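You operate a simulated robot arm through the tools that you are given. There is no shell and no other tool.

You run a simulated robot arm. Do the job below in one go: nothing can be reset, and whatever is moved stays where it is left.

JOB
Take the carton on the wooden table and put it away on the second shelf from the bottom of the tall rack. Then put the yellow block on the clamp board away on the top of the blue-drawer bench. Then take the pink bottle on the top of the packing bench and put it away on the top of the dark cupboard. Then take the black block from the top of the grey bench and put it on top of the grey spool. Then open the right teal drawer, take the green cloth on the top of the grey bench and put it away in the inside the right teal drawer, then shut the drawer. Then take the clear pot on the top of the pump bench and put it away on the right end of the tub bench. Then push the low right cupboard door shut. Keep to this order. Set down upright: pink bottle, black block, clear pot.

Only the result counts: the job must be done as asked and must still hold three seconds after the hand-in. Knocking over, shifting, dropping, spilling or breaking anything else fails it. Flat cloth is picked up by pressing the open fingertips on it (5 to 10 N) and closing them slowly along it; thin cloth reads only 2 to 8 mm in the jaws.

ROBOT AND FRAMES
A 7-joint arm with a two-finger parallel gripper on a trunk, on a base that drives. Base frame: it is fixed to the floor where the robot stands at the start and does not move with it; the origin is under the middle of the robot, x ahead of it, y to its left, z up. Readings come in mm, rad, newtons and seconds.
With the tool pointing down near the work surface it reaches from about 340 to 740 mm from the robot's upright axis, wherever it stands. Its first joint turns from -2.496 to 2.496 rad. Places, roughly: black block (5x3x3 cm) [3700, 2200, 800]; carton [-2750, 250, 750]; clear pot (8x8x8 cm) [2300, -300, 800]; green cloth (11x8x3 cm) [3700, 1800, 800]; grey spool (6x6x5 cm) [3600, 2100, 800]; inside the right teal drawer [-600, 6400, 700]; low right cupboard door [-7600, -200, 400]; pink bottle [-750, 6500, 1000]; right end of the tub bench [-6900, 2200, 900]; right teal drawer [-600, 6300, 700]; second shelf of the tall rack [-2200, 7500, 600]; top of the blue-drawer bench [-2300, 4800, 800]; top of the dark cupboard [-7500, -700, 1400]; yellow block (4x4x3 cm) [-2900, 3300, 800]. Payload 3 kg.
Tool frame: the origin (TCP) lies between the finger pads and is the grasp point; the fingertips stand 30 mm ahead of it; z points along the fingers, y is the line along which they close. The gripper opens to 94 mm. The fingers are 28 mm wide and 10 mm thick; the gripper's body (50 by 96 mm) begins 55 mm behind the TCP.
Orientation is that of the tool frame in the base frame, as a unit quaternion [w, x, y, z]. With the fingers straight down and closing along the base's y, the tool's x points along the base's -x, its y along +y and its z along -z.

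CONTROLS
- The arm moves only by the tool step_arm. Its argument "steps" is a list of rows, each a list of 7 numbers: the opening in per cent of the stroke, from 0 (shut) to 100 (fully open), then the shift along the tool's x, y, z in mm, then the turn, a rotation vector about the tool's x, y, z in rad. In form: [[grip, x, y, z, wx, wy, wz], ...]. A call has 1 to 20 rows; each row is the pose to reach, as a shift and turn from the pose commanded when the call began, along the tool's axes at that moment. Rows are played at 5 a second. More than 50 mm and 0.15 rad between two rows, or a gripper value outside its range, and nothing of the call is played. Where a pose cannot be reached the arm comes as near as it can. A force on the tool above 40 N (or 10 N above the force at the start of the call, whichever is more), or a blocked arm, ends the call early, and 0.2 s more pass. Each finger travels about 45 mm/s and halts on what it meets, pressing with about 22 N; the grip force reading is that of the motor and also rises with nothing between the fingers. The clock runs only during rows and for 0.2 s after the last one: add rows that repeat a pose to give the fingers time. It gives the time, the measured TCP pose, the force on the tool (base axes), the opening and the grip force at its end, in the units of the frame above (readings bear some noise), with the torque about the TCP (base axes, N m) and any sound that the robot's microphone picked up.
- Cameras (640 x 400 px; columns grow to the right, rows downward): "scene" is now at [48.2, 117, 1754.8]; the picture's right is [-0.33, -0.95, 0.00], its down [-0.60, 0.21, -0.78] and it looks along [0.73, -0.25, -0.63] (base axes); focal length 279 px, centre (320, 200). "wrist" rides on the gripper at [76, 14, -102] in the tool frame; the picture's right is [-0.18, 0.98, 0.00], its down [-0.75, -0.14, -0.64] and it looks along [-0.63, -0.12, 0.77] (tool axes); focal length 243 px, centre (320, 200). There is no depth. A picture from a camera that has moved, and an enlarged one, comes with that camera's place and axes in the base frame and with its lens. The place of the scene camera against the robot may be out by one fixed shift of up to 25 mm in any direction.
- capture(camera): a new picture of that camera. It takes no simulated time.
- raise_lower(by): slides the trunk up (or, below 0, down) by that many mm; the arm and the scene camera ride with it, the base frame stays. It gives what a move gives, with no picture.
- base_move(legs): drives the robot by 1 to 6 legs, each [ahead, left, turn to the left] in mm, mm and rad, along the robot's own axes; the way and the turn of a leg run together, so that a leg with both is an arc; at most 1500 mm and 3.142 rad a leg. The arm and the cameras ride along, it lands a little off, and it stops where it bumps. It gives what a move gives.
- head_to(pan, tilt): turns the head with the scene camera to pan (to the left, within 2.496 rad either way) and tilt (down, from -0.506 to 1.204), counted from straight ahead of the robot. It gives what a move gives.
- enlarge(camera, box): a new picture of the part [left, top, right, bottom] of that camera's present view, enlarged. It takes no simulated time.
- sign_off(): hands the job in; it is judged then, once.

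Places have to be worked out from the pictures, the camera data and where the tool is seen. Open the gripper and draw the arm clear of the work before you hand the job in, unless the task says otherwise.

The tools are called after "Request:" by a JSON object that holds its "fn" and its "kwargs". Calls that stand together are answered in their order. step_arm: Moves the arm, as the interface text tells. Its arguments: {"type":"object","properties":{"steps":{"type":"array","items":{"type":"array","items":{"type":"number"}}}},"required":["steps"]} The other tools are called the same way: raise_lower (by) slides the trunk up or down; base_move (legs) drives the base; head_to (pan, tilt) turns the head that bears the scene camera; capture (camera) takes a picture; enlarge (camera, box) takes an enlarged picture of a part of a camera's view; sign_off () hands the job in.

At the start:

```text
clock: 0.0
tcp_pos: [528.8, -206.9, 1057.4]
orientation: [-0.001, 0.0, 1.0, 0.001]
wrist_force: [-0.1, 0.1, 0.0]
ft_torque: [-0.05, 0.02, 0.0]
opening: 93.9
gripper_force: 0.0
trunk travel left (down, up): [-175.0, 215.0]
robot x, y, heading: [0.4, -0.4, -0.002]
head pan, tilt: [-0.332, 0.681]
```

scene: 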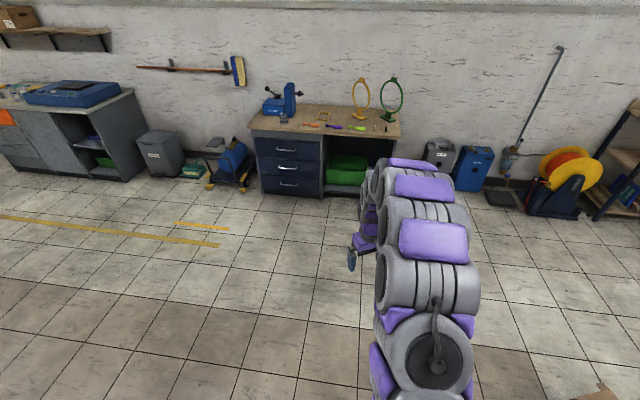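
wrist: 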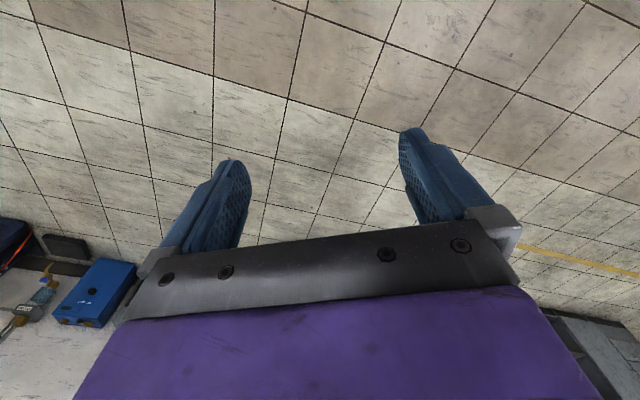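

I start by looking around with the head to learn the room's layout before I drive anywhere.

Request:
{"fn": "head_to", "kwargs": {"pan": 1.2, "tilt": 0.4}}

Request:
{"fn": "capture", "kwargs": {"camera": "scene"}}

Request:
{"fn": "head_to", "kwargs": {"pan": 2.49, "tilt": 0.4}}

Request:
{"fn": "capture", "kwargs": {"camera": "scene"}}

Request:
{"fn": "head_to", "kwargs": {"pan": -2.49, "tilt": 0.4}}

Request:
{"fn": "capture", "kwargs": {"camera": "scene"}}

Request:
{"fn": "head_to", "kwargs": {"pan": -1.2, "tilt": 0.4}}

Request:
{"fn": "capture", "kwargs": {"camera": "scene"}}

```text
clock: 1.6
tcp_pos: [528.5, -206.2, 1057.7]
orientation: [0.001, 0.0, 1.0, 0.001]
wrist_force: [-0.2, -0.4, 0.6]
ft_torque: [0.0, 0.01, 0.0]
opening: 94.2
gripper_force: 0.1
trunk travel left (down, up): [-175.0, 215.0]
robot x, y, heading: [-0.3, -0.6, -0.0]
head pan, tilt: [1.201, 0.4]
```

```text
taken
camera scene: at [0.8, 231.5, 1780.2], right [0.93, -0.36, 0.0], down [-0.14, -0.36, -0.92], along [0.33, 0.86, -0.39], focal length 279 px, centre (320, 200)
```

scene: 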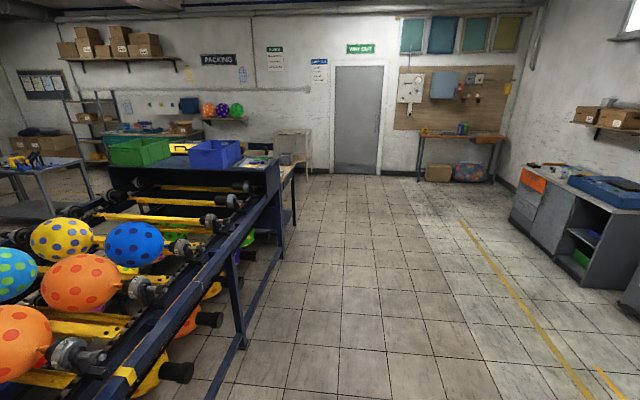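

```text
clock: 3.1
tcp_pos: [528.8, -205.9, 1057.9]
orientation: [-0.001, 0.001, 1.0, 0.001]
wrist_force: [-0.1, -1.0, 0.5]
ft_torque: [0.0, -0.02, 0.02]
opening: 94.1
gripper_force: 0.1
trunk travel left (down, up): [-175.0, 215.0]
robot x, y, heading: [0.6, -0.1, 0.009]
head pan, tilt: [2.491, 0.4]
```

```text
taken
camera scene: at [-106.5, 201.3, 1780.5], right [0.61, 0.8, 0.0], down [0.31, -0.24, -0.92], along [-0.73, 0.56, -0.39], focal length 279 px, centre (320, 200)
```

scene: 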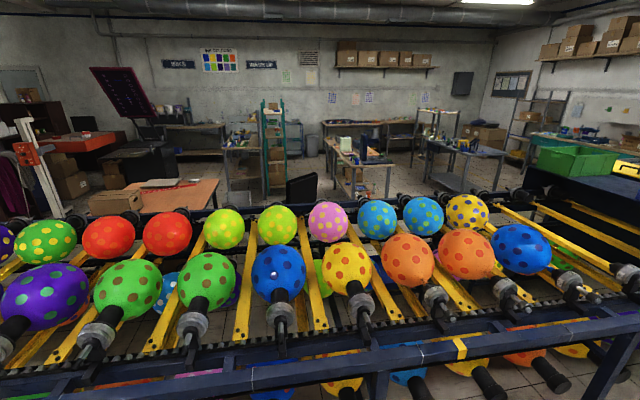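

```text
clock: 7.0
tcp_pos: [528.0, -207.1, 1058.3]
orientation: [0.0, 0.0, 1.0, 0.001]
wrist_force: [-0.3, -0.5, -0.5]
ft_torque: [-0.01, 0.0, 0.03]
opening: 93.8
gripper_force: 0.0
trunk travel left (down, up): [-175.0, 215.0]
robot x, y, heading: [0.6, 3.5, -0.001]
head pan, tilt: [-2.491, 0.4]
```

```text
taken
camera scene: at [-106.6, 88.8, 1780.4], right [-0.61, 0.8, 0.0], down [0.31, 0.24, -0.92], along [-0.73, -0.56, -0.39], focal length 279 px, centre (320, 200)
```

scene: 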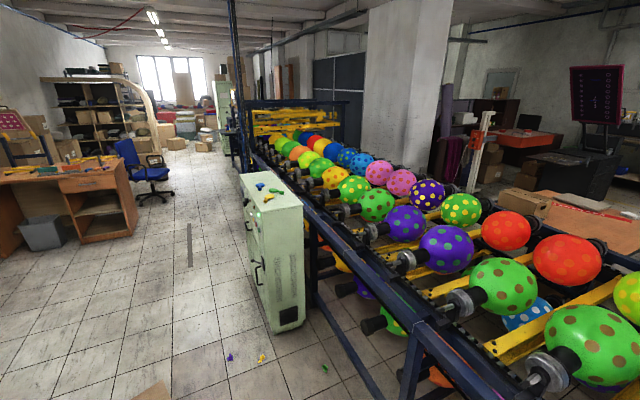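

```text
clock: 8.5
tcp_pos: [528.0, -206.8, 1056.7]
orientation: [0.0, 0.0, 1.0, 0.0]
wrist_force: [0.6, -0.4, 0.8]
ft_torque: [0.02, -0.01, 0.0]
opening: 94.1
gripper_force: 0.1
trunk travel left (down, up): [-175.0, 215.0]
robot x, y, heading: [-0.9, -2.6, -0.001]
head pan, tilt: [-1.201, 0.4]
```

```text
taken
camera scene: at [0.6, 58.5, 1780.1], right [-0.93, -0.36, 0.0], down [-0.14, 0.36, -0.92], along [0.33, -0.86, -0.39], focal length 279 px, centre (320, 200)
```

scene: 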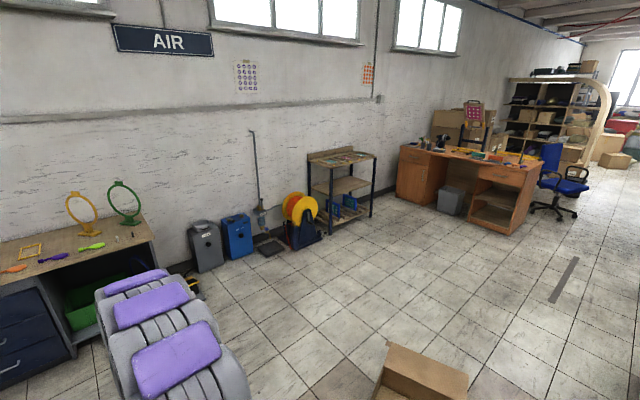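

The robot is on the near side of a long roller machine, and the carton's wooden table is on the far side. I take two more views toward the gap at the machine's end to plan the route.

Request:
{"fn": "head_to", "kwargs": {"pan": 0.4, "tilt": 0.4}}

Request:
{"fn": "capture", "kwargs": {"camera": "scene"}}

Request:
{"fn": "head_to", "kwargs": {"pan": 1.75, "tilt": 0.35}}

Request:
{"fn": "capture", "kwargs": {"camera": "scene"}}

Request:
{"fn": "enlarge", "kwargs": {"camera": "scene", "box": [0, 80, 320, 280]}}

Request:
{"fn": "enlarge", "kwargs": {"camera": "scene", "box": [320, 80, 640, 280]}}

```text
clock: 10.1
tcp_pos: [527.8, -206.4, 1056.5]
orientation: [0.0, 0.0, 1.0, 0.001]
wrist_force: [0.2, 0.9, -0.3]
ft_torque: [0.03, 0.0, -0.03]
opening: 94.0
gripper_force: 0.0
trunk travel left (down, up): [-175.0, 215.0]
robot x, y, heading: [-1.9, 1.8, -0.0]
head pan, tilt: [0.4, 0.4]
```

```text
taken
camera scene: at [52.6, 181.0, 1780.1], right [0.39, -0.92, 0.0], down [-0.36, -0.15, -0.92], along [0.85, 0.36, -0.39], focal length 279 px, centre (320, 200)
```

scene: 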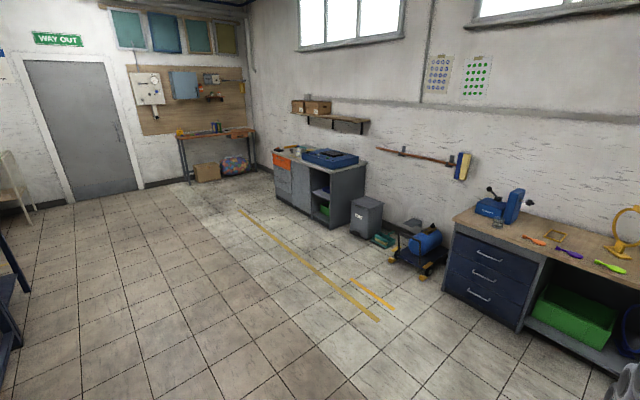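

```text
clock: 11.6
tcp_pos: [528.1, -207.1, 1056.6]
orientation: [0.0, 0.0, 1.0, 0.001]
wrist_force: [0.6, 0.0, -0.4]
ft_torque: [0.01, -0.03, 0.01]
opening: 93.8
gripper_force: 0.1
trunk travel left (down, up): [-175.0, 215.0]
robot x, y, heading: [1.3, 1.2, 0.003]
head pan, tilt: [1.751, 0.351]
```

```text
taken
camera scene: at [-49.4, 236.8, 1784.9], right [0.98, 0.18, 0.0], down [0.06, -0.34, -0.94], along [-0.17, 0.92, -0.34], focal length 279 px, centre (320, 200)
```

scene: 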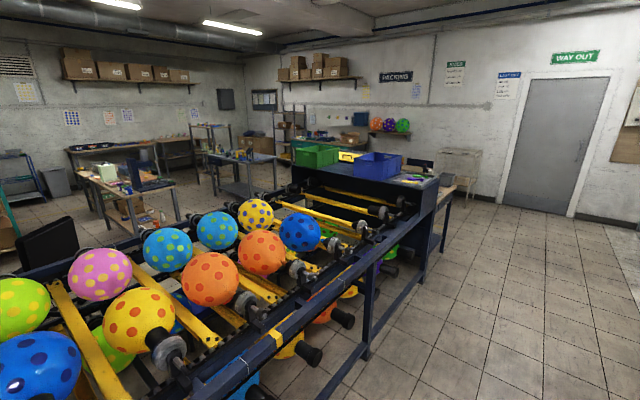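

```text
2.00 times, centred on (160, 180) of scene
camera zoom: at [-49.4, 236.8, 1784.9], right [0.98, 0.18, 0.0], down [0.06, -0.34, -0.94], along [-0.17, 0.92, -0.34], focal length 557 px, centre (640, 240)
```

zoom: 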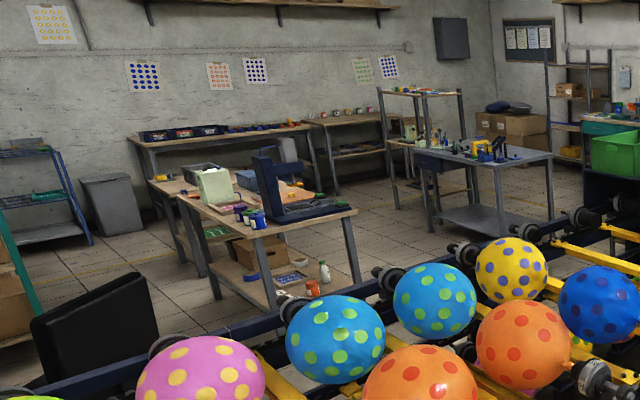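

```text
2.00 times, centred on (480, 180) of scene
camera zoom: at [-49.4, 236.8, 1784.9], right [0.98, 0.18, 0.0], down [0.06, -0.34, -0.94], along [-0.17, 0.92, -0.34], focal length 557 px, centre (0, 240)
```

zoom: 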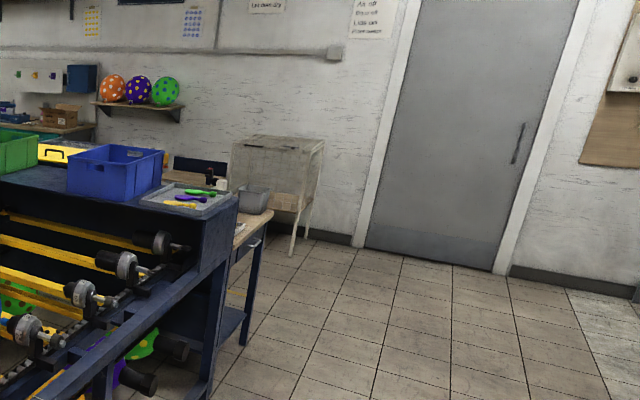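

The room is turned about 65° against the base frame. The way round runs along the machine to its end, then left between it and the packing-bench wall. I turn and drive along the aisle first.

Request:
{"fn": "base_move", "kwargs": {"legs": [[0, 0, 1.13], [1500, -250, 0], [1500, 0, 0]]}}

Request:
{"fn": "head_to", "kwargs": {"pan": 0.7, "tilt": 0.4}}

Request:
{"fn": "capture", "kwargs": {"camera": "scene"}}

```text
refused: leg 2 is longer than a leg can be; nothing moved
```

```text
clock: 12.9
tcp_pos: [527.2, -206.9, 1057.2]
orientation: [0.0, 0.0, 1.0, 0.001]
wrist_force: [-0.1, 0.4, 0.1]
ft_torque: [-0.01, 0.02, 0.02]
opening: 93.9
gripper_force: 0.1
trunk travel left (down, up): [-175.0, 215.0]
robot x, y, heading: [0.3, 0.5, 0.003]
head pan, tilt: [0.7, 0.4]
```

```text
taken
camera scene: at [38.1, 204.8, 1780.1], right [0.64, -0.76, 0.0], down [-0.3, -0.25, -0.92], along [0.7, 0.59, -0.39], focal length 279 px, centre (320, 200)
```

scene: 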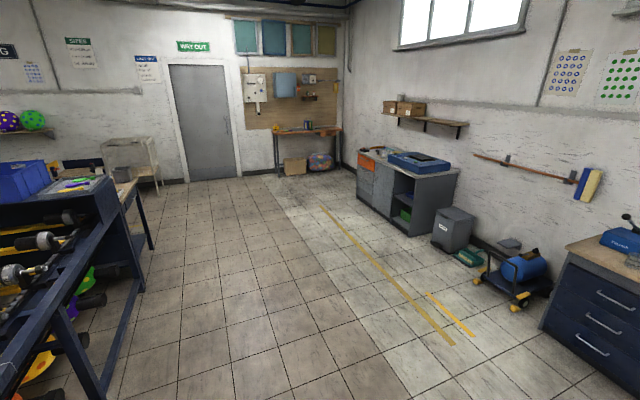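

The sideways component made the leg too long, so I split it into legs of legal length. The aisle itself is clear.

Request:
{"fn": "base_move", "kwargs": {"legs": [[0, 0, 1.13], [1400, -250, 0], [1500, 0, 0]]}}

Request:
{"fn": "capture", "kwargs": {"camera": "scene"}}

```text
clock: 30.0
tcp_pos: [1833.9, 2949.2, 1057.8]
orientation: [0.0, -0.545, 0.839, 0.001]
wrist_force: [-0.7, 1.4, -0.6]
ft_torque: [0.04, 0.0, -0.02]
opening: 94.1
gripper_force: 0.1
trunk travel left (down, up): [-175.0, 215.0]
robot x, y, heading: [1432.0, 2547.1, 1.153]
head pan, tilt: [0.7, 0.4]
```

```text
taken
camera scene: at [1260.4, 2679.3, 1780.1], right [0.96, 0.28, 0.0], down [0.11, -0.38, -0.92], along [-0.26, 0.88, -0.39], focal length 279 px, centre (320, 200)
```

scene: 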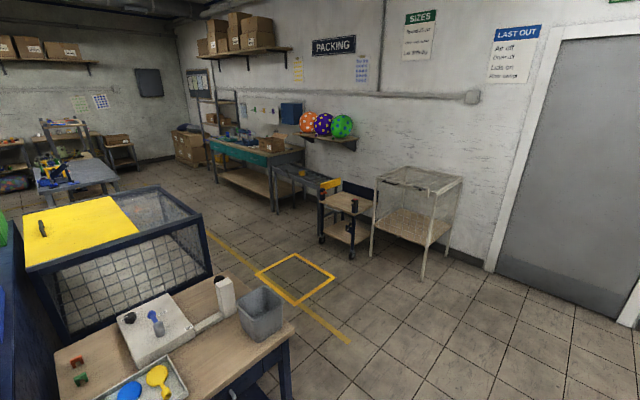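

The passage between the machine's end table and the wall furniture (trolley, stand) is about 1.3 m wide. I drive on to its middle, turn left, and look down it.

Request:
{"fn": "base_move", "kwargs": {"legs": [[1500, 0, 0], [0, 0, 1.55]]}}

Request:
{"fn": "head_to", "kwargs": {"pan": 0.2, "tilt": 0.45}}

Request:
{"fn": "capture", "kwargs": {"camera": "scene"}}

```text
clock: 41.2
tcp_pos: [1686.3, 4347.8, 1058.3]
orientation: [0.001, 0.971, -0.237, -0.001]
wrist_force: [-0.1, 0.2, 0.4]
ft_torque: [0.01, -0.02, -0.02]
opening: 93.9
gripper_force: 0.0
trunk travel left (down, up): [-175.0, 215.0]
robot x, y, heading: [2054.5, 3924.6, 2.661]
head pan, tilt: [0.7, 0.4]
```

```text
clock: 42.1
tcp_pos: [1685.8, 4346.3, 1059.2]
orientation: [0.001, 0.972, -0.237, -0.002]
wrist_force: [0.0, -0.1, -0.1]
ft_torque: [-0.01, -0.03, -0.02]
opening: 94.2
gripper_force: 0.1
trunk travel left (down, up): [-175.0, 215.0]
robot x, y, heading: [2054.7, 3922.8, 2.659]
head pan, tilt: [0.201, 0.45]
```

```text
taken
camera scene: at [1920.5, 3817.8, 1775.4], right [0.27, 0.96, 0.0], down [0.42, -0.12, -0.9], along [-0.87, 0.25, -0.44], focal length 279 px, centre (320, 200)
```

scene: 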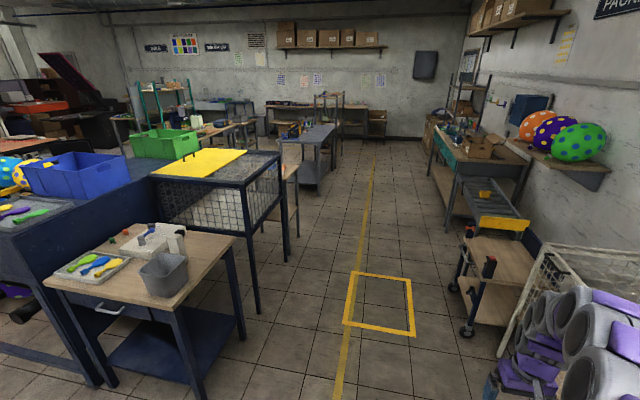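

The corridor is clear along its middle, between the cage on the left and the trolley on the right. I correct the heading slightly and drive down it.

Request:
{"fn": "base_move", "kwargs": {"legs": [[0, 0, 0.06], [1500, 0, 0], [1000, 0, 0]]}}

Request:
{"fn": "head_to", "kwargs": {"pan": 0.9, "tilt": 0.45}}

Request:
{"fn": "capture", "kwargs": {"camera": "scene"}}

Request:
{"fn": "head_to", "kwargs": {"pan": -0.4, "tilt": 0.45}}

Request:
{"fn": "capture", "kwargs": {"camera": "scene"}}

```text
clock: 54.6
tcp_pos: [-546.0, 5397.3, 1058.5]
orientation: [0.001, 0.975, -0.222, -0.001]
wrist_force: [-1.4, 0.0, 1.0]
ft_torque: [-0.01, -0.02, 0.01]
opening: 94.0
gripper_force: 0.2
trunk travel left (down, up): [-175.0, 215.0]
robot x, y, heading: [-163.2, 4979.2, 2.692]
head pan, tilt: [0.201, 0.45]
```

```text
clock: 55.6
tcp_pos: [-543.4, 5396.4, 1059.8]
orientation: [0.001, 0.975, -0.224, -0.002]
wrist_force: [0.3, -0.1, 0.3]
ft_torque: [-0.01, 0.0, -0.03]
opening: 94.1
gripper_force: 0.0
trunk travel left (down, up): [-175.0, 215.0]
robot x, y, heading: [-159.3, 4984.2, 2.693]
head pan, tilt: [0.901, 0.45]
```

```text
taken
camera scene: at [-290.1, 4812.2, 1775.5], right [-0.43, 0.9, 0.0], down [0.39, 0.19, -0.9], along [-0.81, -0.39, -0.44], focal length 279 px, centre (320, 200)
```

scene: 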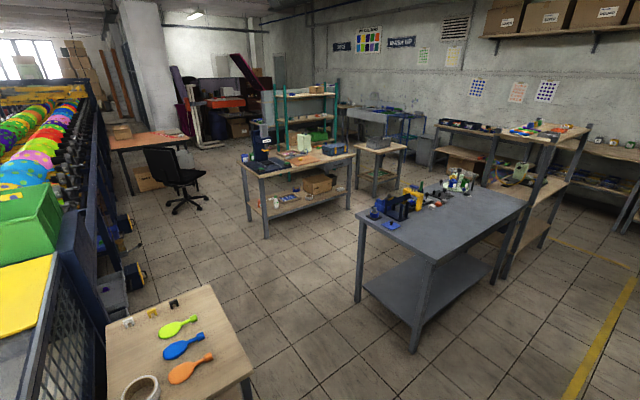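

```text
clock: 57.1
tcp_pos: [-543.9, 5395.6, 1059.2]
orientation: [0.001, 0.975, -0.223, -0.001]
wrist_force: [0.5, 0.0, -0.7]
ft_torque: [-0.05, 0.0, 0.03]
opening: 93.9
gripper_force: 0.1
trunk travel left (down, up): [-175.0, 215.0]
robot x, y, heading: [-166.3, 4983.4, 2.688]
head pan, tilt: [-0.4, 0.45]
```

```text
taken
camera scene: at [-268.0, 4921.2, 1775.3], right [0.75, 0.66, 0.0], down [0.29, -0.33, -0.9], along [-0.59, 0.68, -0.44], focal length 279 px, centre (320, 200)
```

scene: 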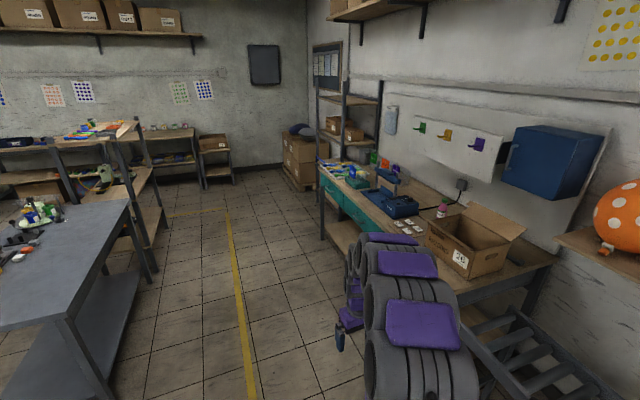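

The chair stands in the aisle and the carton's table lies beyond it. I drive on to the aisle's middle (between the small wood table and the grey blue-drawer bench), turn left and look along the aisle.

Request:
{"fn": "base_move", "kwargs": {"legs": [[790, 0, 0.0], [0, 0, 1.575]]}}

Request:
{"fn": "head_to", "kwargs": {"pan": 0.0, "tilt": 0.45}}

Request:
{"fn": "capture", "kwargs": {"camera": "scene"}}

```text
clock: 65.2
tcp_pos: [-1281.9, 4936.0, 1060.2]
orientation: [0.002, 0.843, 0.537, -0.002]
wrist_force: [-0.1, -0.7, -0.2]
ft_torque: [-0.02, 0.01, -0.01]
opening: 94.1
gripper_force: 0.0
trunk travel left (down, up): [-175.0, 215.0]
robot x, y, heading: [-874.5, 5322.6, -2.011]
head pan, tilt: [-0.4, 0.45]
```

```text
clock: 66.0
tcp_pos: [-1281.2, 4938.1, 1060.5]
orientation: [0.002, 0.843, 0.538, -0.001]
wrist_force: [0.2, -0.2, 0.0]
ft_torque: [-0.02, 0.01, -0.03]
opening: 93.8
gripper_force: 0.1
trunk travel left (down, up): [-175.0, 215.0]
robot x, y, heading: [-873.0, 5322.2, -2.006]
head pan, tilt: [0.0, 0.45]
```

```text
taken
camera scene: at [-782.3, 5210.6, 1775.4], right [-0.91, 0.42, 0.0], down [0.19, 0.4, -0.9], along [-0.38, -0.81, -0.44], focal length 279 px, centre (320, 200)
```

scene: 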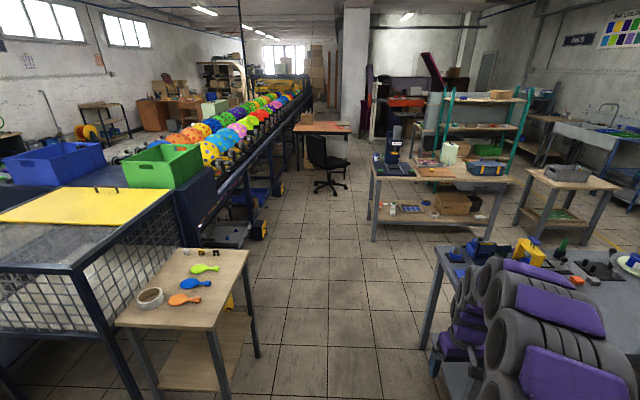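

The aisle is straight and free up to the chair. I check the robot's own footprint with a downward look, then drive on.

Request:
{"fn": "head_to", "kwargs": {"pan": 0.0, "tilt": 1.2}}

Request:
{"fn": "capture", "kwargs": {"camera": "scene"}}

Request:
{"fn": "base_move", "kwargs": {"legs": [[1500, 0, 0.0], [800, 0, 0]]}}

Request:
{"fn": "head_to", "kwargs": {"pan": 0.0, "tilt": 0.45}}

Request:
{"fn": "capture", "kwargs": {"camera": "scene"}}

Request:
{"fn": "enlarge", "kwargs": {"camera": "scene", "box": [160, 60, 480, 260]}}

```text
clock: 67.1
tcp_pos: [-1281.5, 4936.7, 1061.0]
orientation: [0.002, 0.844, 0.537, -0.002]
wrist_force: [-1.0, 0.5, -0.3]
ft_torque: [0.0, 0.02, 0.03]
opening: 94.0
gripper_force: 0.0
trunk travel left (down, up): [-175.0, 215.0]
robot x, y, heading: [-875.1, 5324.5, -2.018]
head pan, tilt: [0.0, 1.201]
```

```text
taken
camera scene: at [-766.8, 5243.3, 1717.3], right [-0.91, 0.42, 0.0], down [0.4, 0.84, -0.36], along [-0.15, -0.33, -0.93], focal length 279 px, centre (320, 200)
```

scene: 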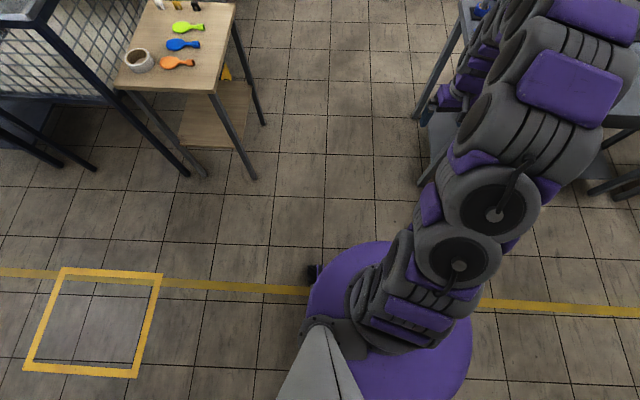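

```text
clock: 78.6
tcp_pos: [-2232.2, 2812.7, 1060.8]
orientation: [0.001, 0.838, 0.545, -0.002]
wrist_force: [-1.0, -0.9, -0.2]
ft_torque: [0.01, -0.01, 0.02]
opening: 94.0
gripper_force: 0.1
trunk travel left (down, up): [-175.0, 215.0]
robot x, y, heading: [-1832.3, 3207.4, -1.993]
head pan, tilt: [0.0, 1.201]
```

```text
clock: 79.7
tcp_pos: [-2230.9, 2814.0, 1061.5]
orientation: [0.003, 0.838, 0.545, -0.003]
wrist_force: [0.0, -0.5, 0.2]
ft_torque: [0.03, -0.01, 0.04]
opening: 94.1
gripper_force: 0.1
trunk travel left (down, up): [-175.0, 215.0]
robot x, y, heading: [-1833.4, 3205.2, -1.984]
head pan, tilt: [0.0, 0.45]
```

```text
taken
camera scene: at [-1738.7, 3096.2, 1775.3], right [-0.91, 0.41, 0.0], down [0.18, 0.4, -0.9], along [-0.36, -0.82, -0.44], focal length 279 px, centre (320, 200)
```

scene: 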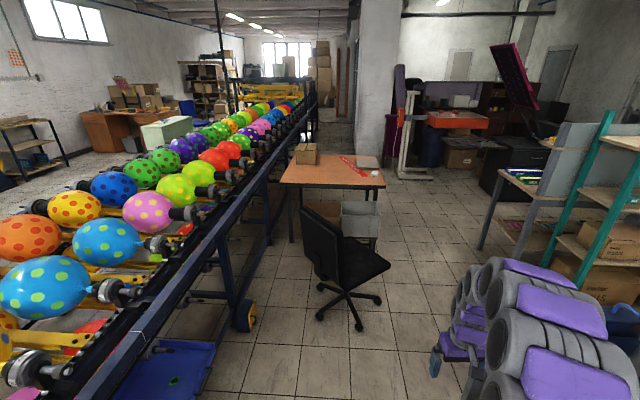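

```text
2.00 times, centred on (320, 160) of scene
camera zoom: at [-1738.7, 3096.2, 1775.3], right [-0.91, 0.41, 0.0], down [0.18, 0.4, -0.9], along [-0.36, -0.82, -0.44], focal length 557 px, centre (320, 280)
```

zoom: 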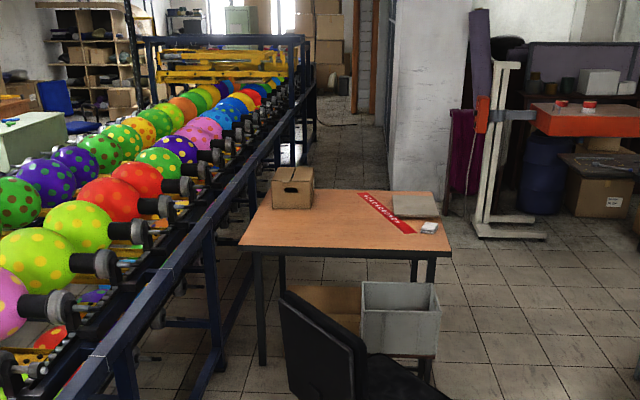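

The chair can be passed on its right, and the table is best reached from its far side because the carton stands about 600 mm in from the near edge. I pull the hand in and raise the trunk so the arm clears everything on the way.

Request:
{"fn": "step_arm", "kwargs": {"steps": [[100, 45, 0, 0, 0, 0, 0], [100, 90, 0, 0, 0, 0, 0], [100, 135, 0, 0, 0, 0, 0], [100, 135, 0, 0, 0, 0, 0]]}}

Request:
{"fn": "raise_lower", "kwargs": {"by": 200}}

Request:
{"fn": "capture", "kwargs": {"camera": "scene"}}

```text
clock: 80.7
tcp_pos: [-2177.0, 2937.9, 1061.7]
orientation: [0.001, 0.838, 0.546, -0.003]
wrist_force: [1.1, -0.8, 0.0]
ft_torque: [0.03, 0.01, -0.02]
opening: 93.8
gripper_force: 0.0
trunk travel left (down, up): [-175.0, 215.0]
robot x, y, heading: [-1836.8, 3207.3, -1.985]
head pan, tilt: [0.0, 0.45]
```

```text
clock: 82.8
tcp_pos: [-2177.6, 2938.9, 1260.6]
orientation: [0.003, 0.839, 0.545, -0.002]
wrist_force: [-0.3, -0.4, -0.4]
ft_torque: [-0.01, 0.01, 0.0]
opening: 94.1
gripper_force: 0.1
trunk travel left (down, up): [-375.0, 15.0]
robot x, y, heading: [-1830.9, 3204.8, -1.988]
head pan, tilt: [0.0, 0.45]
```

```text
taken
camera scene: at [-1738.6, 3096.9, 1975.3], right [-0.91, 0.41, 0.0], down [0.18, 0.4, -0.9], along [-0.36, -0.82, -0.44], focal length 279 px, centre (320, 200)
```

scene: 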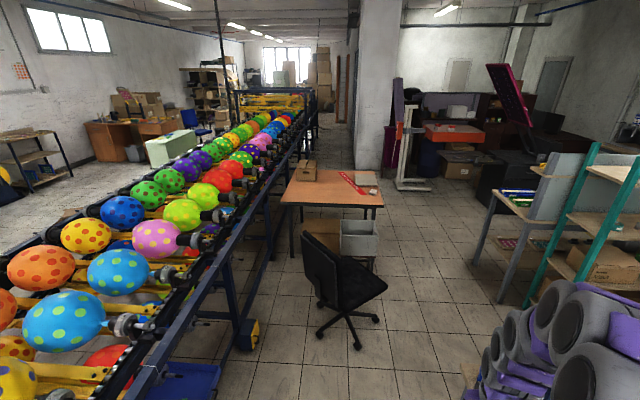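

The arm is tucked and high now. I drive around the chair on its right side and along the table's right edge, leaving roughly 350 mm to everything.

Request:
{"fn": "base_move", "kwargs": {"legs": [[1080, 0, 0], [300, -960, 0], [900, 0, 0]]}}

Request:
{"fn": "head_to", "kwargs": {"pan": 0.3, "tilt": 0.6}}

Request:
{"fn": "capture", "kwargs": {"camera": "scene"}}

```text
clock: 97.7
tcp_pos: [-3997.4, 1226.0, 1262.0]
orientation: [0.003, 0.84, 0.542, -0.003]
wrist_force: [-0.4, -0.3, 0.0]
ft_torque: [-0.04, 0.0, 0.01]
opening: 94.1
gripper_force: 0.0
trunk travel left (down, up): [-375.0, 15.0]
robot x, y, heading: [-3649.3, 1489.5, -2.003]
head pan, tilt: [0.0, 0.45]
```

```text
clock: 98.5
tcp_pos: [-3997.2, 1226.8, 1261.2]
orientation: [0.004, 0.841, 0.542, -0.002]
wrist_force: [0.1, 0.3, 0.4]
ft_torque: [0.01, 0.03, -0.01]
opening: 94.1
gripper_force: 0.1
trunk travel left (down, up): [-375.0, 15.0]
robot x, y, heading: [-3648.7, 1490.7, -2.003]
head pan, tilt: [0.3, 0.6]
```

```text
taken
camera scene: at [-3530.2, 1375.6, 1961.9], right [-0.99, 0.13, 0.0], down [0.07, 0.56, -0.82], along [-0.1, -0.82, -0.57], focal length 279 px, centre (320, 200)
```

scene: 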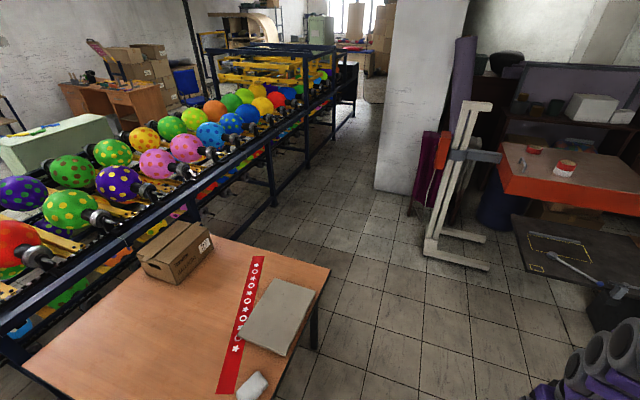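

I now see the table and carton from the right side. I enlarge to measure the carton.

Request:
{"fn": "enlarge", "kwargs": {"camera": "scene", "box": [80, 190, 340, 352]}}

```text
2.46 times, centred on (210, 271) of scene
camera zoom: at [-3530.2, 1375.6, 1961.9], right [-0.99, 0.13, 0.0], down [0.07, 0.56, -0.82], along [-0.1, -0.82, -0.57], focal length 686 px, centre (591, 25)
```

zoom: 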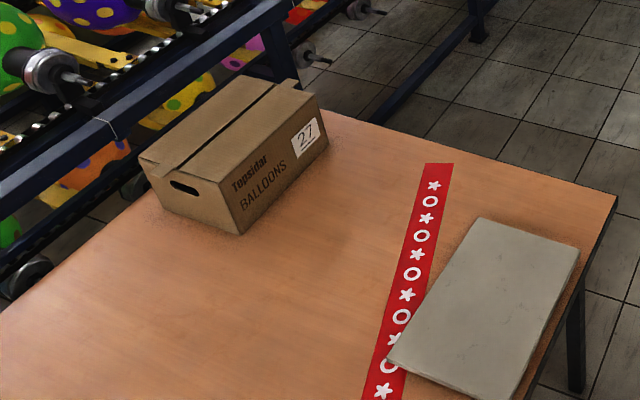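

The carton is a closed box about 270 x 225 x 145 mm with hand slots in its end faces, some 100 mm from the table's far edge. I go round behind the table and look closer.

Request:
{"fn": "base_move", "kwargs": {"legs": [[800, 0, 0], [750, 0, 0], [0, 0, 1.571], [1000, 0, 0]]}}

Request:
{"fn": "head_to", "kwargs": {"pan": 0.9, "tilt": 0.8}}

Request:
{"fn": "capture", "kwargs": {"camera": "scene"}}

```text
clock: 114.9
tcp_pos: [-3139.7, -698.1, 1262.1]
orientation: [0.004, 0.218, 0.976, 0.0]
wrist_force: [-0.3, -0.7, -0.4]
ft_torque: [-0.03, -0.01, -0.02]
opening: 94.1
gripper_force: 0.0
trunk travel left (down, up): [-375.0, 15.0]
robot x, y, heading: [-3399.4, -347.3, -0.435]
head pan, tilt: [0.3, 0.6]
```

```text
clock: 115.9
tcp_pos: [-3141.6, -697.6, 1262.3]
orientation: [0.005, 0.219, 0.976, -0.001]
wrist_force: [0.0, -0.3, -0.6]
ft_torque: [0.05, -0.02, 0.02]
opening: 94.2
gripper_force: 0.0
trunk travel left (down, up): [-375.0, 15.0]
robot x, y, heading: [-3398.8, -345.8, -0.44]
head pan, tilt: [0.901, 0.799]
```

```text
taken
camera scene: at [-3299.8, -167.6, 1945.1], right [0.44, -0.9, 0.0], down [-0.64, -0.32, -0.7], along [0.62, 0.31, -0.72], focal length 279 px, centre (320, 200)
```

scene: 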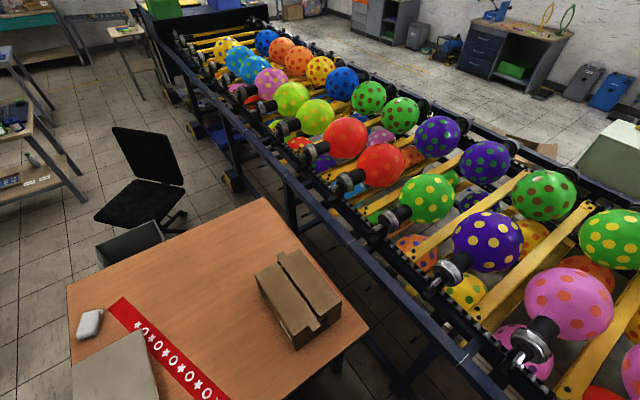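

Request:
{"fn": "enlarge", "kwargs": {"camera": "scene", "box": [220, 225, 380, 365]}}

```text
2.86 times, centred on (300, 295) of scene
camera zoom: at [-3299.8, -167.6, 1945.1], right [0.44, -0.9, 0.0], down [-0.64, -0.32, -0.7], along [0.62, 0.31, -0.72], focal length 796 px, centre (377, -71)
```

zoom: 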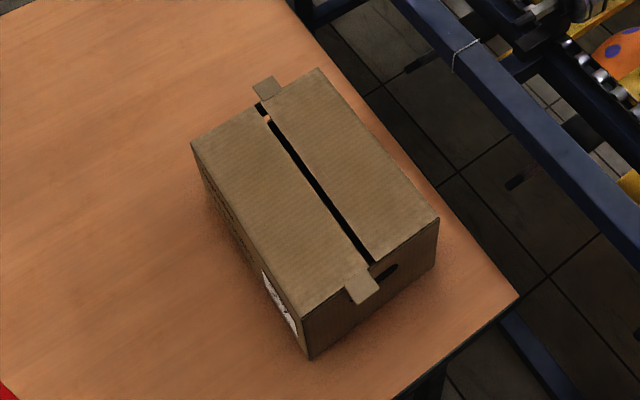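

The carton measures about 300 x 220 x 147 mm, too wide to span. It has a seam gap on top, tape tabs at the ends, and hand slots in the end faces. I turn to face it and look closer.

Request:
{"fn": "base_move", "kwargs": {"legs": [[0, 0, 1.571]]}}

Request:
{"fn": "head_to", "kwargs": {"pan": -0.3, "tilt": 1.0}}

Request:
{"fn": "capture", "kwargs": {"camera": "scene"}}

Request:
{"fn": "capture", "kwargs": {"camera": "wrist"}}

```text
clock: 120.1
tcp_pos: [-3045.8, -91.4, 1262.4]
orientation: [0.003, -0.532, 0.847, 0.003]
wrist_force: [0.6, -0.4, 0.3]
ft_torque: [0.02, 0.03, 0.01]
opening: 94.2
gripper_force: 0.1
trunk travel left (down, up): [-375.0, 15.0]
robot x, y, heading: [-3404.1, -345.1, 1.125]
head pan, tilt: [0.901, 0.799]
```

```text
clock: 121.5
tcp_pos: [-3046.4, -91.1, 1262.8]
orientation: [0.004, -0.532, 0.847, 0.002]
wrist_force: [-0.3, -0.8, 0.5]
ft_torque: [-0.01, -0.01, 0.0]
opening: 94.1
gripper_force: 0.1
trunk travel left (down, up): [-375.0, 15.0]
robot x, y, heading: [-3401.1, -345.6, 1.124]
head pan, tilt: [-0.3, 1.0]
```

```text
taken
camera scene: at [-3495.8, -253.0, 1929.9], right [0.73, -0.68, 0.0], down [-0.57, -0.62, -0.54], along [0.37, 0.4, -0.84], focal length 279 px, centre (320, 200)
```

scene: 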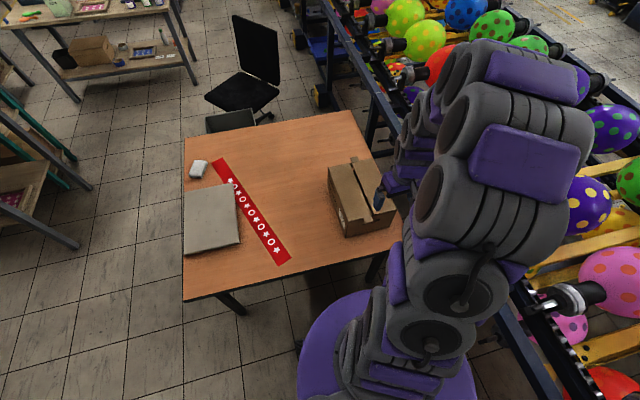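

```text
taken
camera wrist: at [-3092.5, -155.6, 1363.6], right [-0.81, 0.59, 0.0], down [0.45, 0.61, 0.65], along [0.38, 0.52, -0.76], focal length 243 px, centre (320, 200)
```

wrist: 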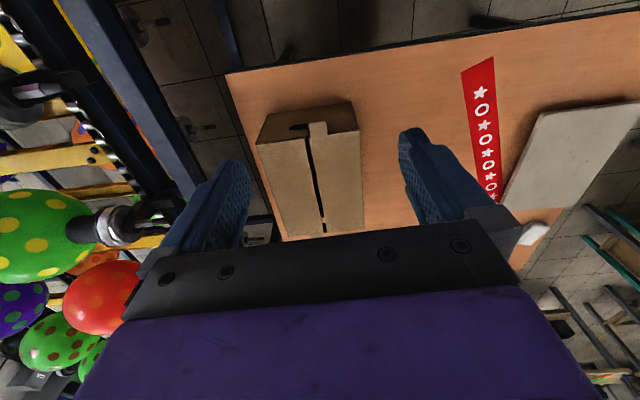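

The wrist camera sees the carton's near end. I enlarge that part.

Request:
{"fn": "enlarge", "kwargs": {"camera": "wrist", "box": [230, 70, 390, 250]}}

Request:
{"fn": "enlarge", "kwargs": {"camera": "scene", "box": [300, 140, 420, 250]}}

```text
2.22 times, centred on (310, 160) of wrist
camera zoom: at [-3092.5, -155.6, 1363.6], right [-0.81, 0.59, 0.0], down [0.45, 0.61, 0.65], along [0.38, 0.52, -0.76], focal length 539 px, centre (342, 289)
```

zoom: 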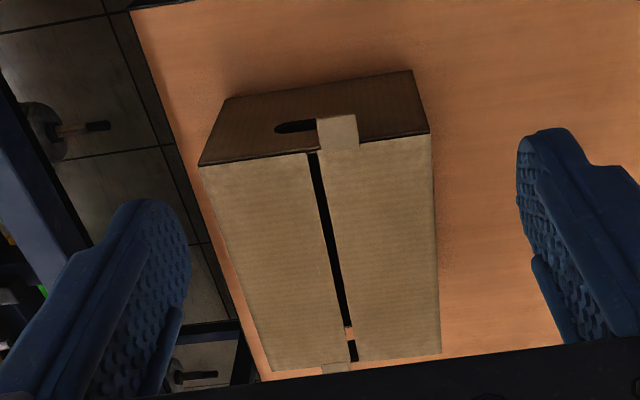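

```text
3.64 times, centred on (360, 195) of scene
camera zoom: at [-3495.8, -253.0, 1929.9], right [0.73, -0.68, 0.0], down [-0.57, -0.62, -0.54], along [0.37, 0.4, -0.84], focal length 1013 px, centre (174, 218)
```

zoom: 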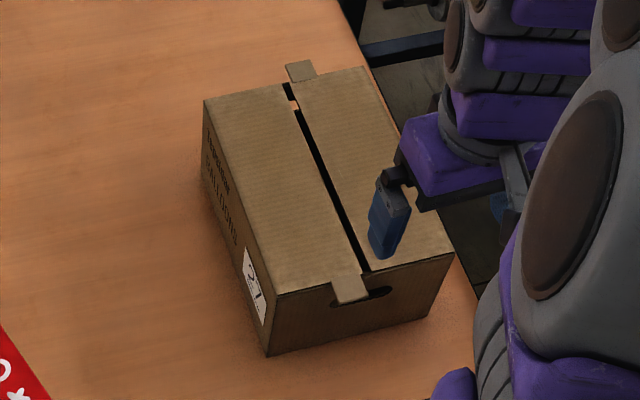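

The box is hollow with a real hand slot, about 80 x 31 mm with its upper edge about 41 mm below the top. I will put one finger in the slot and the other on the lid and clamp that strip, so I first turn the hand to point forward with the fingers closing vertically, high above the table.

Request:
{"fn": "step_arm", "kwargs": {"steps": [[100, -10, 0, 0, -0.0806, -0.0806, 0.0806], [100, -20, 0, 0, -0.1612, -0.1612, 0.1612], [100, -30, 0, 0, -0.2418, -0.2418, 0.2418], [100, -40, 0, 0, -0.3224, -0.3224, 0.3224], [100, -50, 0, 0, -0.403, -0.403, 0.403], [100, -60, 0, 0, -0.4836, -0.4836, 0.4836], [100, -70, 0, 0, -0.5642, -0.5642, 0.5642], [100, -80, 0, 0, -0.6448, -0.6448, 0.6448]]}}

Request:
{"fn": "capture", "kwargs": {"camera": "scene"}}

```text
clock: 123.3
tcp_pos: [-3012.1, -20.4, 1262.8]
orientation: [0.099, -0.192, 0.878, 0.427]
wrist_force: [-1.4, -0.3, -0.5]
ft_torque: [-0.02, 0.01, 0.01]
opening: 93.9
gripper_force: 0.0
trunk travel left (down, up): [-375.0, 15.0]
robot x, y, heading: [-3398.2, -346.5, 1.119]
head pan, tilt: [-0.3, 1.0]
```

```text
taken
camera scene: at [-3494.4, -255.3, 1930.0], right [0.73, -0.68, 0.0], down [-0.57, -0.62, -0.54], along [0.37, 0.4, -0.84], focal length 279 px, centre (320, 200)
```

scene: 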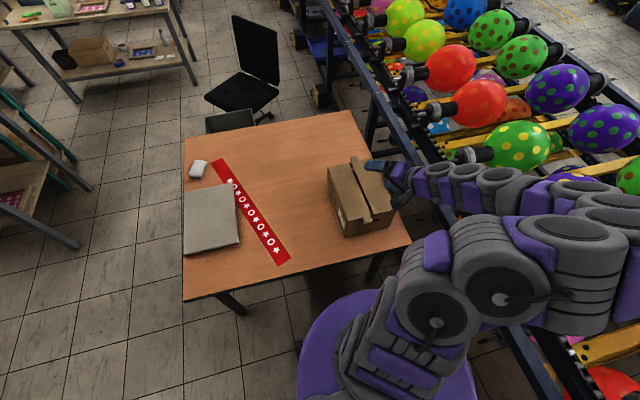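

The rotation is going through, with the elbow swinging right, high over the machine. I finish the rotation.

Request:
{"fn": "step_arm", "kwargs": {"steps": [[100, 0, 0, 0, -0.0806, -0.0806, 0.0806], [100, 0, 0, 0, -0.1612, -0.1612, 0.1612], [100, 0, 0, 0, -0.2418, -0.2418, 0.2418], [100, 0, 0, 0, -0.3224, -0.3224, 0.3224], [100, 0, 0, 0, -0.403, -0.403, 0.403], [100, 0, 0, 0, -0.4836, -0.4836, 0.4836], [100, 0, 0, 0, -0.5642, -0.5642, 0.5642], [100, 0, 0, 0, -0.5642, -0.5642, 0.5642]]}}

Request:
{"fn": "capture", "kwargs": {"camera": "scene"}}

Request:
{"fn": "capture", "kwargs": {"camera": "wrist"}}

```text
clock: 125.1
tcp_pos: [-2998.1, -18.9, 1252.9]
orientation: [0.157, 0.157, 0.686, 0.693]
wrist_force: [-0.2, 1.1, 0.3]
ft_torque: [0.01, 0.04, 0.0]
opening: 94.2
gripper_force: 0.0
out of reach, approached as far as the arm can: row 5, 6, 7, 8
trunk travel left (down, up): [-375.0, 15.0]
robot x, y, heading: [-3402.3, -344.7, 1.122]
head pan, tilt: [-0.3, 1.0]
```

```text
taken
camera scene: at [-3494.5, -255.5, 1930.0], right [0.73, -0.68, 0.0], down [-0.57, -0.62, -0.54], along [0.37, 0.4, -0.84], focal length 279 px, centre (320, 200)
```

scene: 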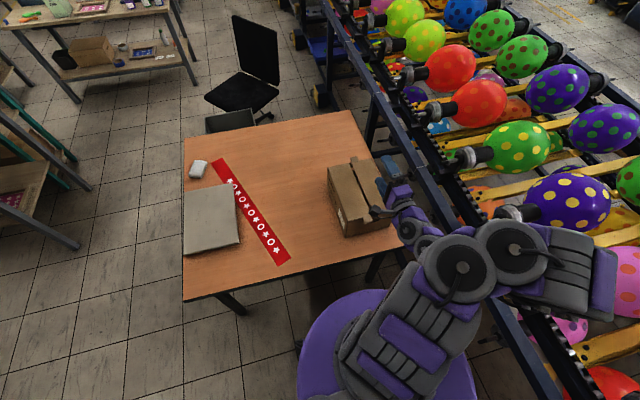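

```text
taken
camera wrist: at [-3110.4, -78.5, 1266.6], right [0.16, -0.09, 0.98], down [0.4, -0.9, -0.15], along [0.9, 0.42, -0.11], focal length 243 px, centre (320, 200)
```

wrist: 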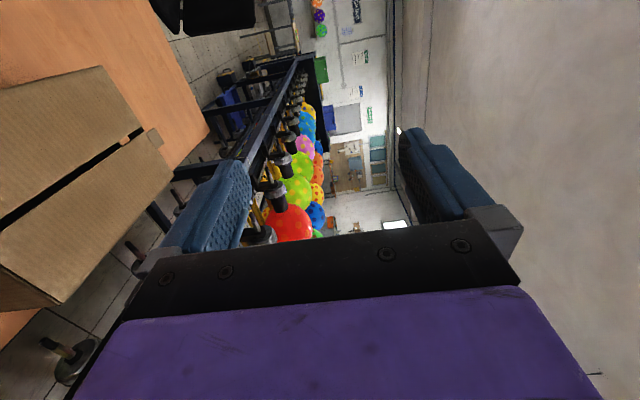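

The hand now points straight at the box end with the fingers closing vertically. I back the base off a little, line up with the seam, then lower the trunk partway and look with the wrist camera.

Request:
{"fn": "base_move", "kwargs": {"legs": [[-120, -30, 0]]}}

Request:
{"fn": "raise_lower", "kwargs": {"by": -200}}

Request:
{"fn": "capture", "kwargs": {"camera": "scene"}}

Request:
{"fn": "capture", "kwargs": {"camera": "wrist"}}

```text
clock: 126.3
tcp_pos: [-3033.0, -132.1, 1254.9]
orientation: [0.158, 0.153, 0.687, 0.693]
wrist_force: [0.4, -1.5, -0.7]
ft_torque: [0.05, -0.01, 0.11]
opening: 93.8
gripper_force: 0.0
trunk travel left (down, up): [-375.0, 15.0]
robot x, y, heading: [-3420.8, -463.0, 1.126]
head pan, tilt: [-0.3, 1.0]
```

```text
clock: 128.5
tcp_pos: [-3024.4, -135.8, 1054.0]
orientation: [0.157, 0.155, 0.686, 0.693]
wrist_force: [-0.5, 0.2, 0.3]
ft_torque: [-0.02, 0.03, 0.02]
opening: 94.0
gripper_force: 0.1
trunk travel left (down, up): [-175.0, 215.0]
robot x, y, heading: [-3427.8, -464.6, 1.129]
head pan, tilt: [-0.3, 1.0]
```

```text
taken
camera scene: at [-3518.5, -373.9, 1730.2], right [0.73, -0.68, 0.0], down [-0.57, -0.62, -0.54], along [0.36, 0.4, -0.84], focal length 279 px, centre (320, 200)
```

scene: 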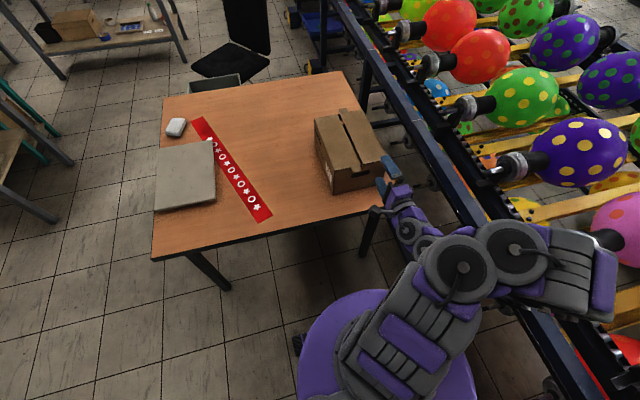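

```text
taken
camera wrist: at [-3137.0, -195.8, 1067.0], right [0.16, -0.09, 0.98], down [0.4, -0.9, -0.15], along [0.9, 0.42, -0.11], focal length 243 px, centre (320, 200)
```

wrist: 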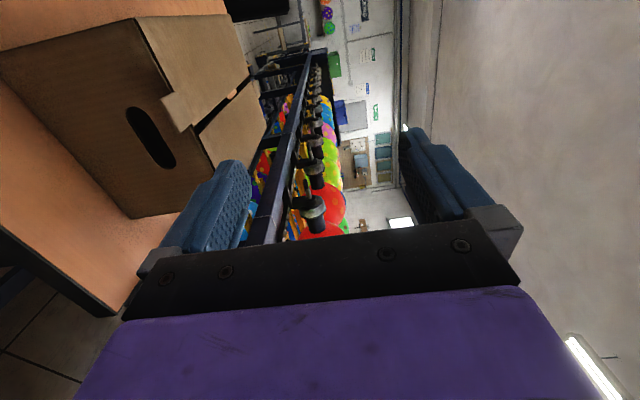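

The wrist camera shows the end face and slot clearly. I enlarge for precise measurement.

Request:
{"fn": "enlarge", "kwargs": {"camera": "wrist", "box": [0, 0, 280, 230]}}

```text
1.74 times, centred on (140, 115) of wrist
camera zoom: at [-3137.0, -195.8, 1067.0], right [0.16, -0.09, 0.98], down [0.4, -0.9, -0.15], along [0.9, 0.42, -0.11], focal length 422 px, centre (633, 348)
```

zoom: 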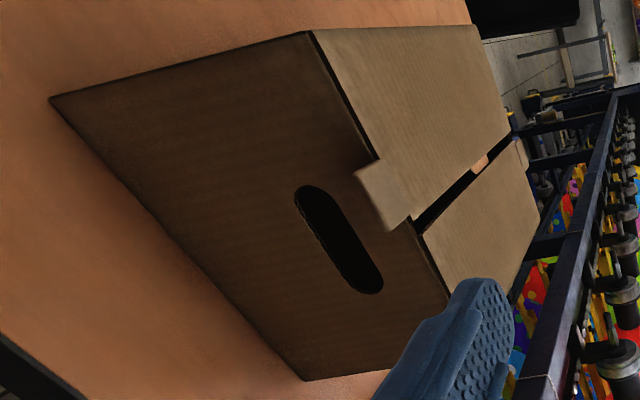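

Triangulating from both wrist views gives table top z≈742, box top z≈903, end face at about A=-1258 mm along my heading, and the slot between z≈839 and 861, 76 mm wide. I lower the hand to slot height with about a 20° upward pitch, still 100 mm short of the face, and check again.

Request:
{"fn": "step_arm", "kwargs": {"steps": [[80, -5, -40, 0, -0.07, -0.007, 0], [70, -10, -80, 5, -0.14, -0.015, 0], [60, -15, -120, 10, -0.21, -0.022, 0], [60, -20, -160, 20, -0.28, -0.03, 0], [60, -26, -194, 30, -0.349, -0.037, 0], [60, -26, -194, 30, -0.349, -0.037, 0]]}}

Request:
{"fn": "capture", "kwargs": {"camera": "scene"}}

Request:
{"fn": "capture", "kwargs": {"camera": "wrist"}}

```text
clock: 130.1
tcp_pos: [-2946.2, -180.7, 840.2]
orientation: [0.271, 0.176, 0.567, 0.757]
wrist_force: [0.3, 0.2, 0.5]
ft_torque: [0.01, -0.04, 0.03]
opening: 56.7
gripper_force: 0.1
out of reach, approached as far as the arm can: row 4
trunk travel left (down, up): [-175.0, 215.0]
robot x, y, heading: [-3429.6, -463.1, 1.123]
head pan, tilt: [-0.3, 1.0]
stopped in row 6: the arm was blocked; the commanded pose is now the measured one
```

```text
taken
camera scene: at [-3525.4, -367.1, 1729.6], right [0.73, -0.68, 0.0], down [-0.57, -0.62, -0.54], along [0.37, 0.39, -0.84], focal length 279 px, centre (320, 200)
```

scene: 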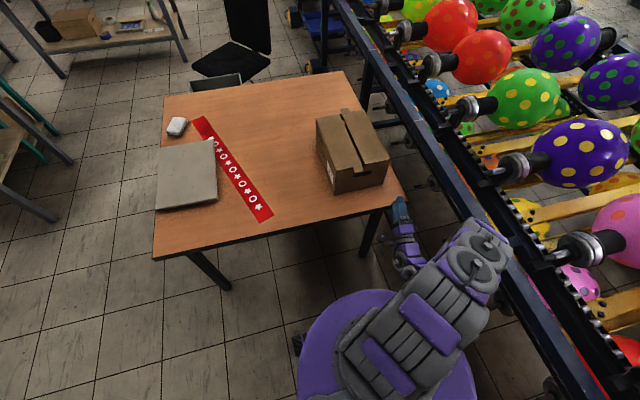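

```text
taken
camera wrist: at [-3067.7, -215.5, 820.9], right [-0.06, -0.32, 0.95], down [0.26, -0.92, -0.29], along [0.96, 0.23, 0.14], focal length 243 px, centre (320, 200)
```

wrist: 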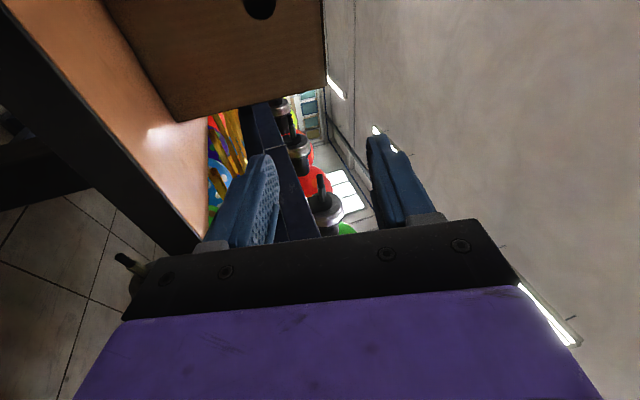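

The arm got blocked in this folded posture, close to the robot, and is off line by about 60 mm. I back the base away and left so the arm can stretch out more naturally.

Request:
{"fn": "base_move", "kwargs": {"legs": [[-100, 80, 0]]}}

Request:
{"fn": "step_arm", "kwargs": {"steps": [[60, 10, 15, 15, 0, 0, 0], [60, 20, 30, 30, 0, 0, 0], [60, 20, 30, 60, 0, 0, 0]]}}

Request:
{"fn": "capture", "kwargs": {"camera": "scene"}}

Request:
{"fn": "capture", "kwargs": {"camera": "wrist"}}

```text
clock: 131.4
tcp_pos: [-3044.7, -245.0, 836.9]
orientation: [0.266, 0.182, 0.565, 0.759]
wrist_force: [-1.1, -1.0, 0.7]
ft_torque: [-0.06, 0.08, -0.01]
opening: 56.4
gripper_force: 0.0
trunk travel left (down, up): [-175.0, 215.0]
robot x, y, heading: [-3533.6, -523.3, 1.131]
head pan, tilt: [-0.3, 1.0]
```

```text
clock: 132.2
tcp_pos: [-3040.7, -191.1, 888.3]
orientation: [0.271, 0.177, 0.567, 0.758]
wrist_force: [0.0, -1.1, 1.0]
ft_torque: [0.0, 0.04, 0.01]
opening: 56.4
gripper_force: 0.1
trunk travel left (down, up): [-175.0, 215.0]
robot x, y, heading: [-3539.3, -520.0, 1.129]
head pan, tilt: [-0.3, 1.0]
```

```text
taken
camera scene: at [-3613.9, -436.6, 1731.0], right [0.74, -0.68, -0.01], down [-0.58, -0.62, -0.54], along [0.36, 0.4, -0.84], focal length 279 px, centre (320, 200)
```

scene: 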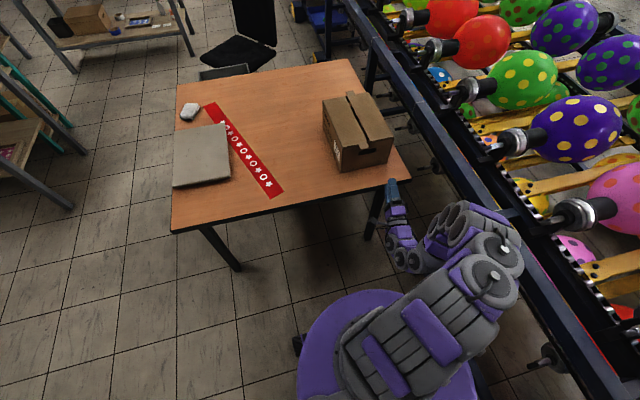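

```text
taken
camera wrist: at [-3162.2, -225.3, 867.4], right [-0.06, -0.32, 0.95], down [0.26, -0.92, -0.3], along [0.96, 0.22, 0.14], focal length 243 px, centre (320, 200)
```

wrist: 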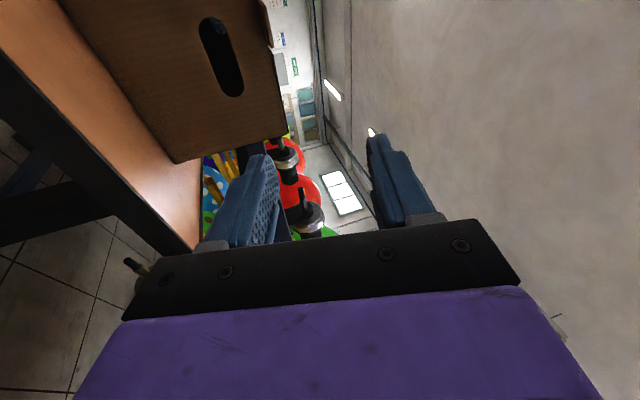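

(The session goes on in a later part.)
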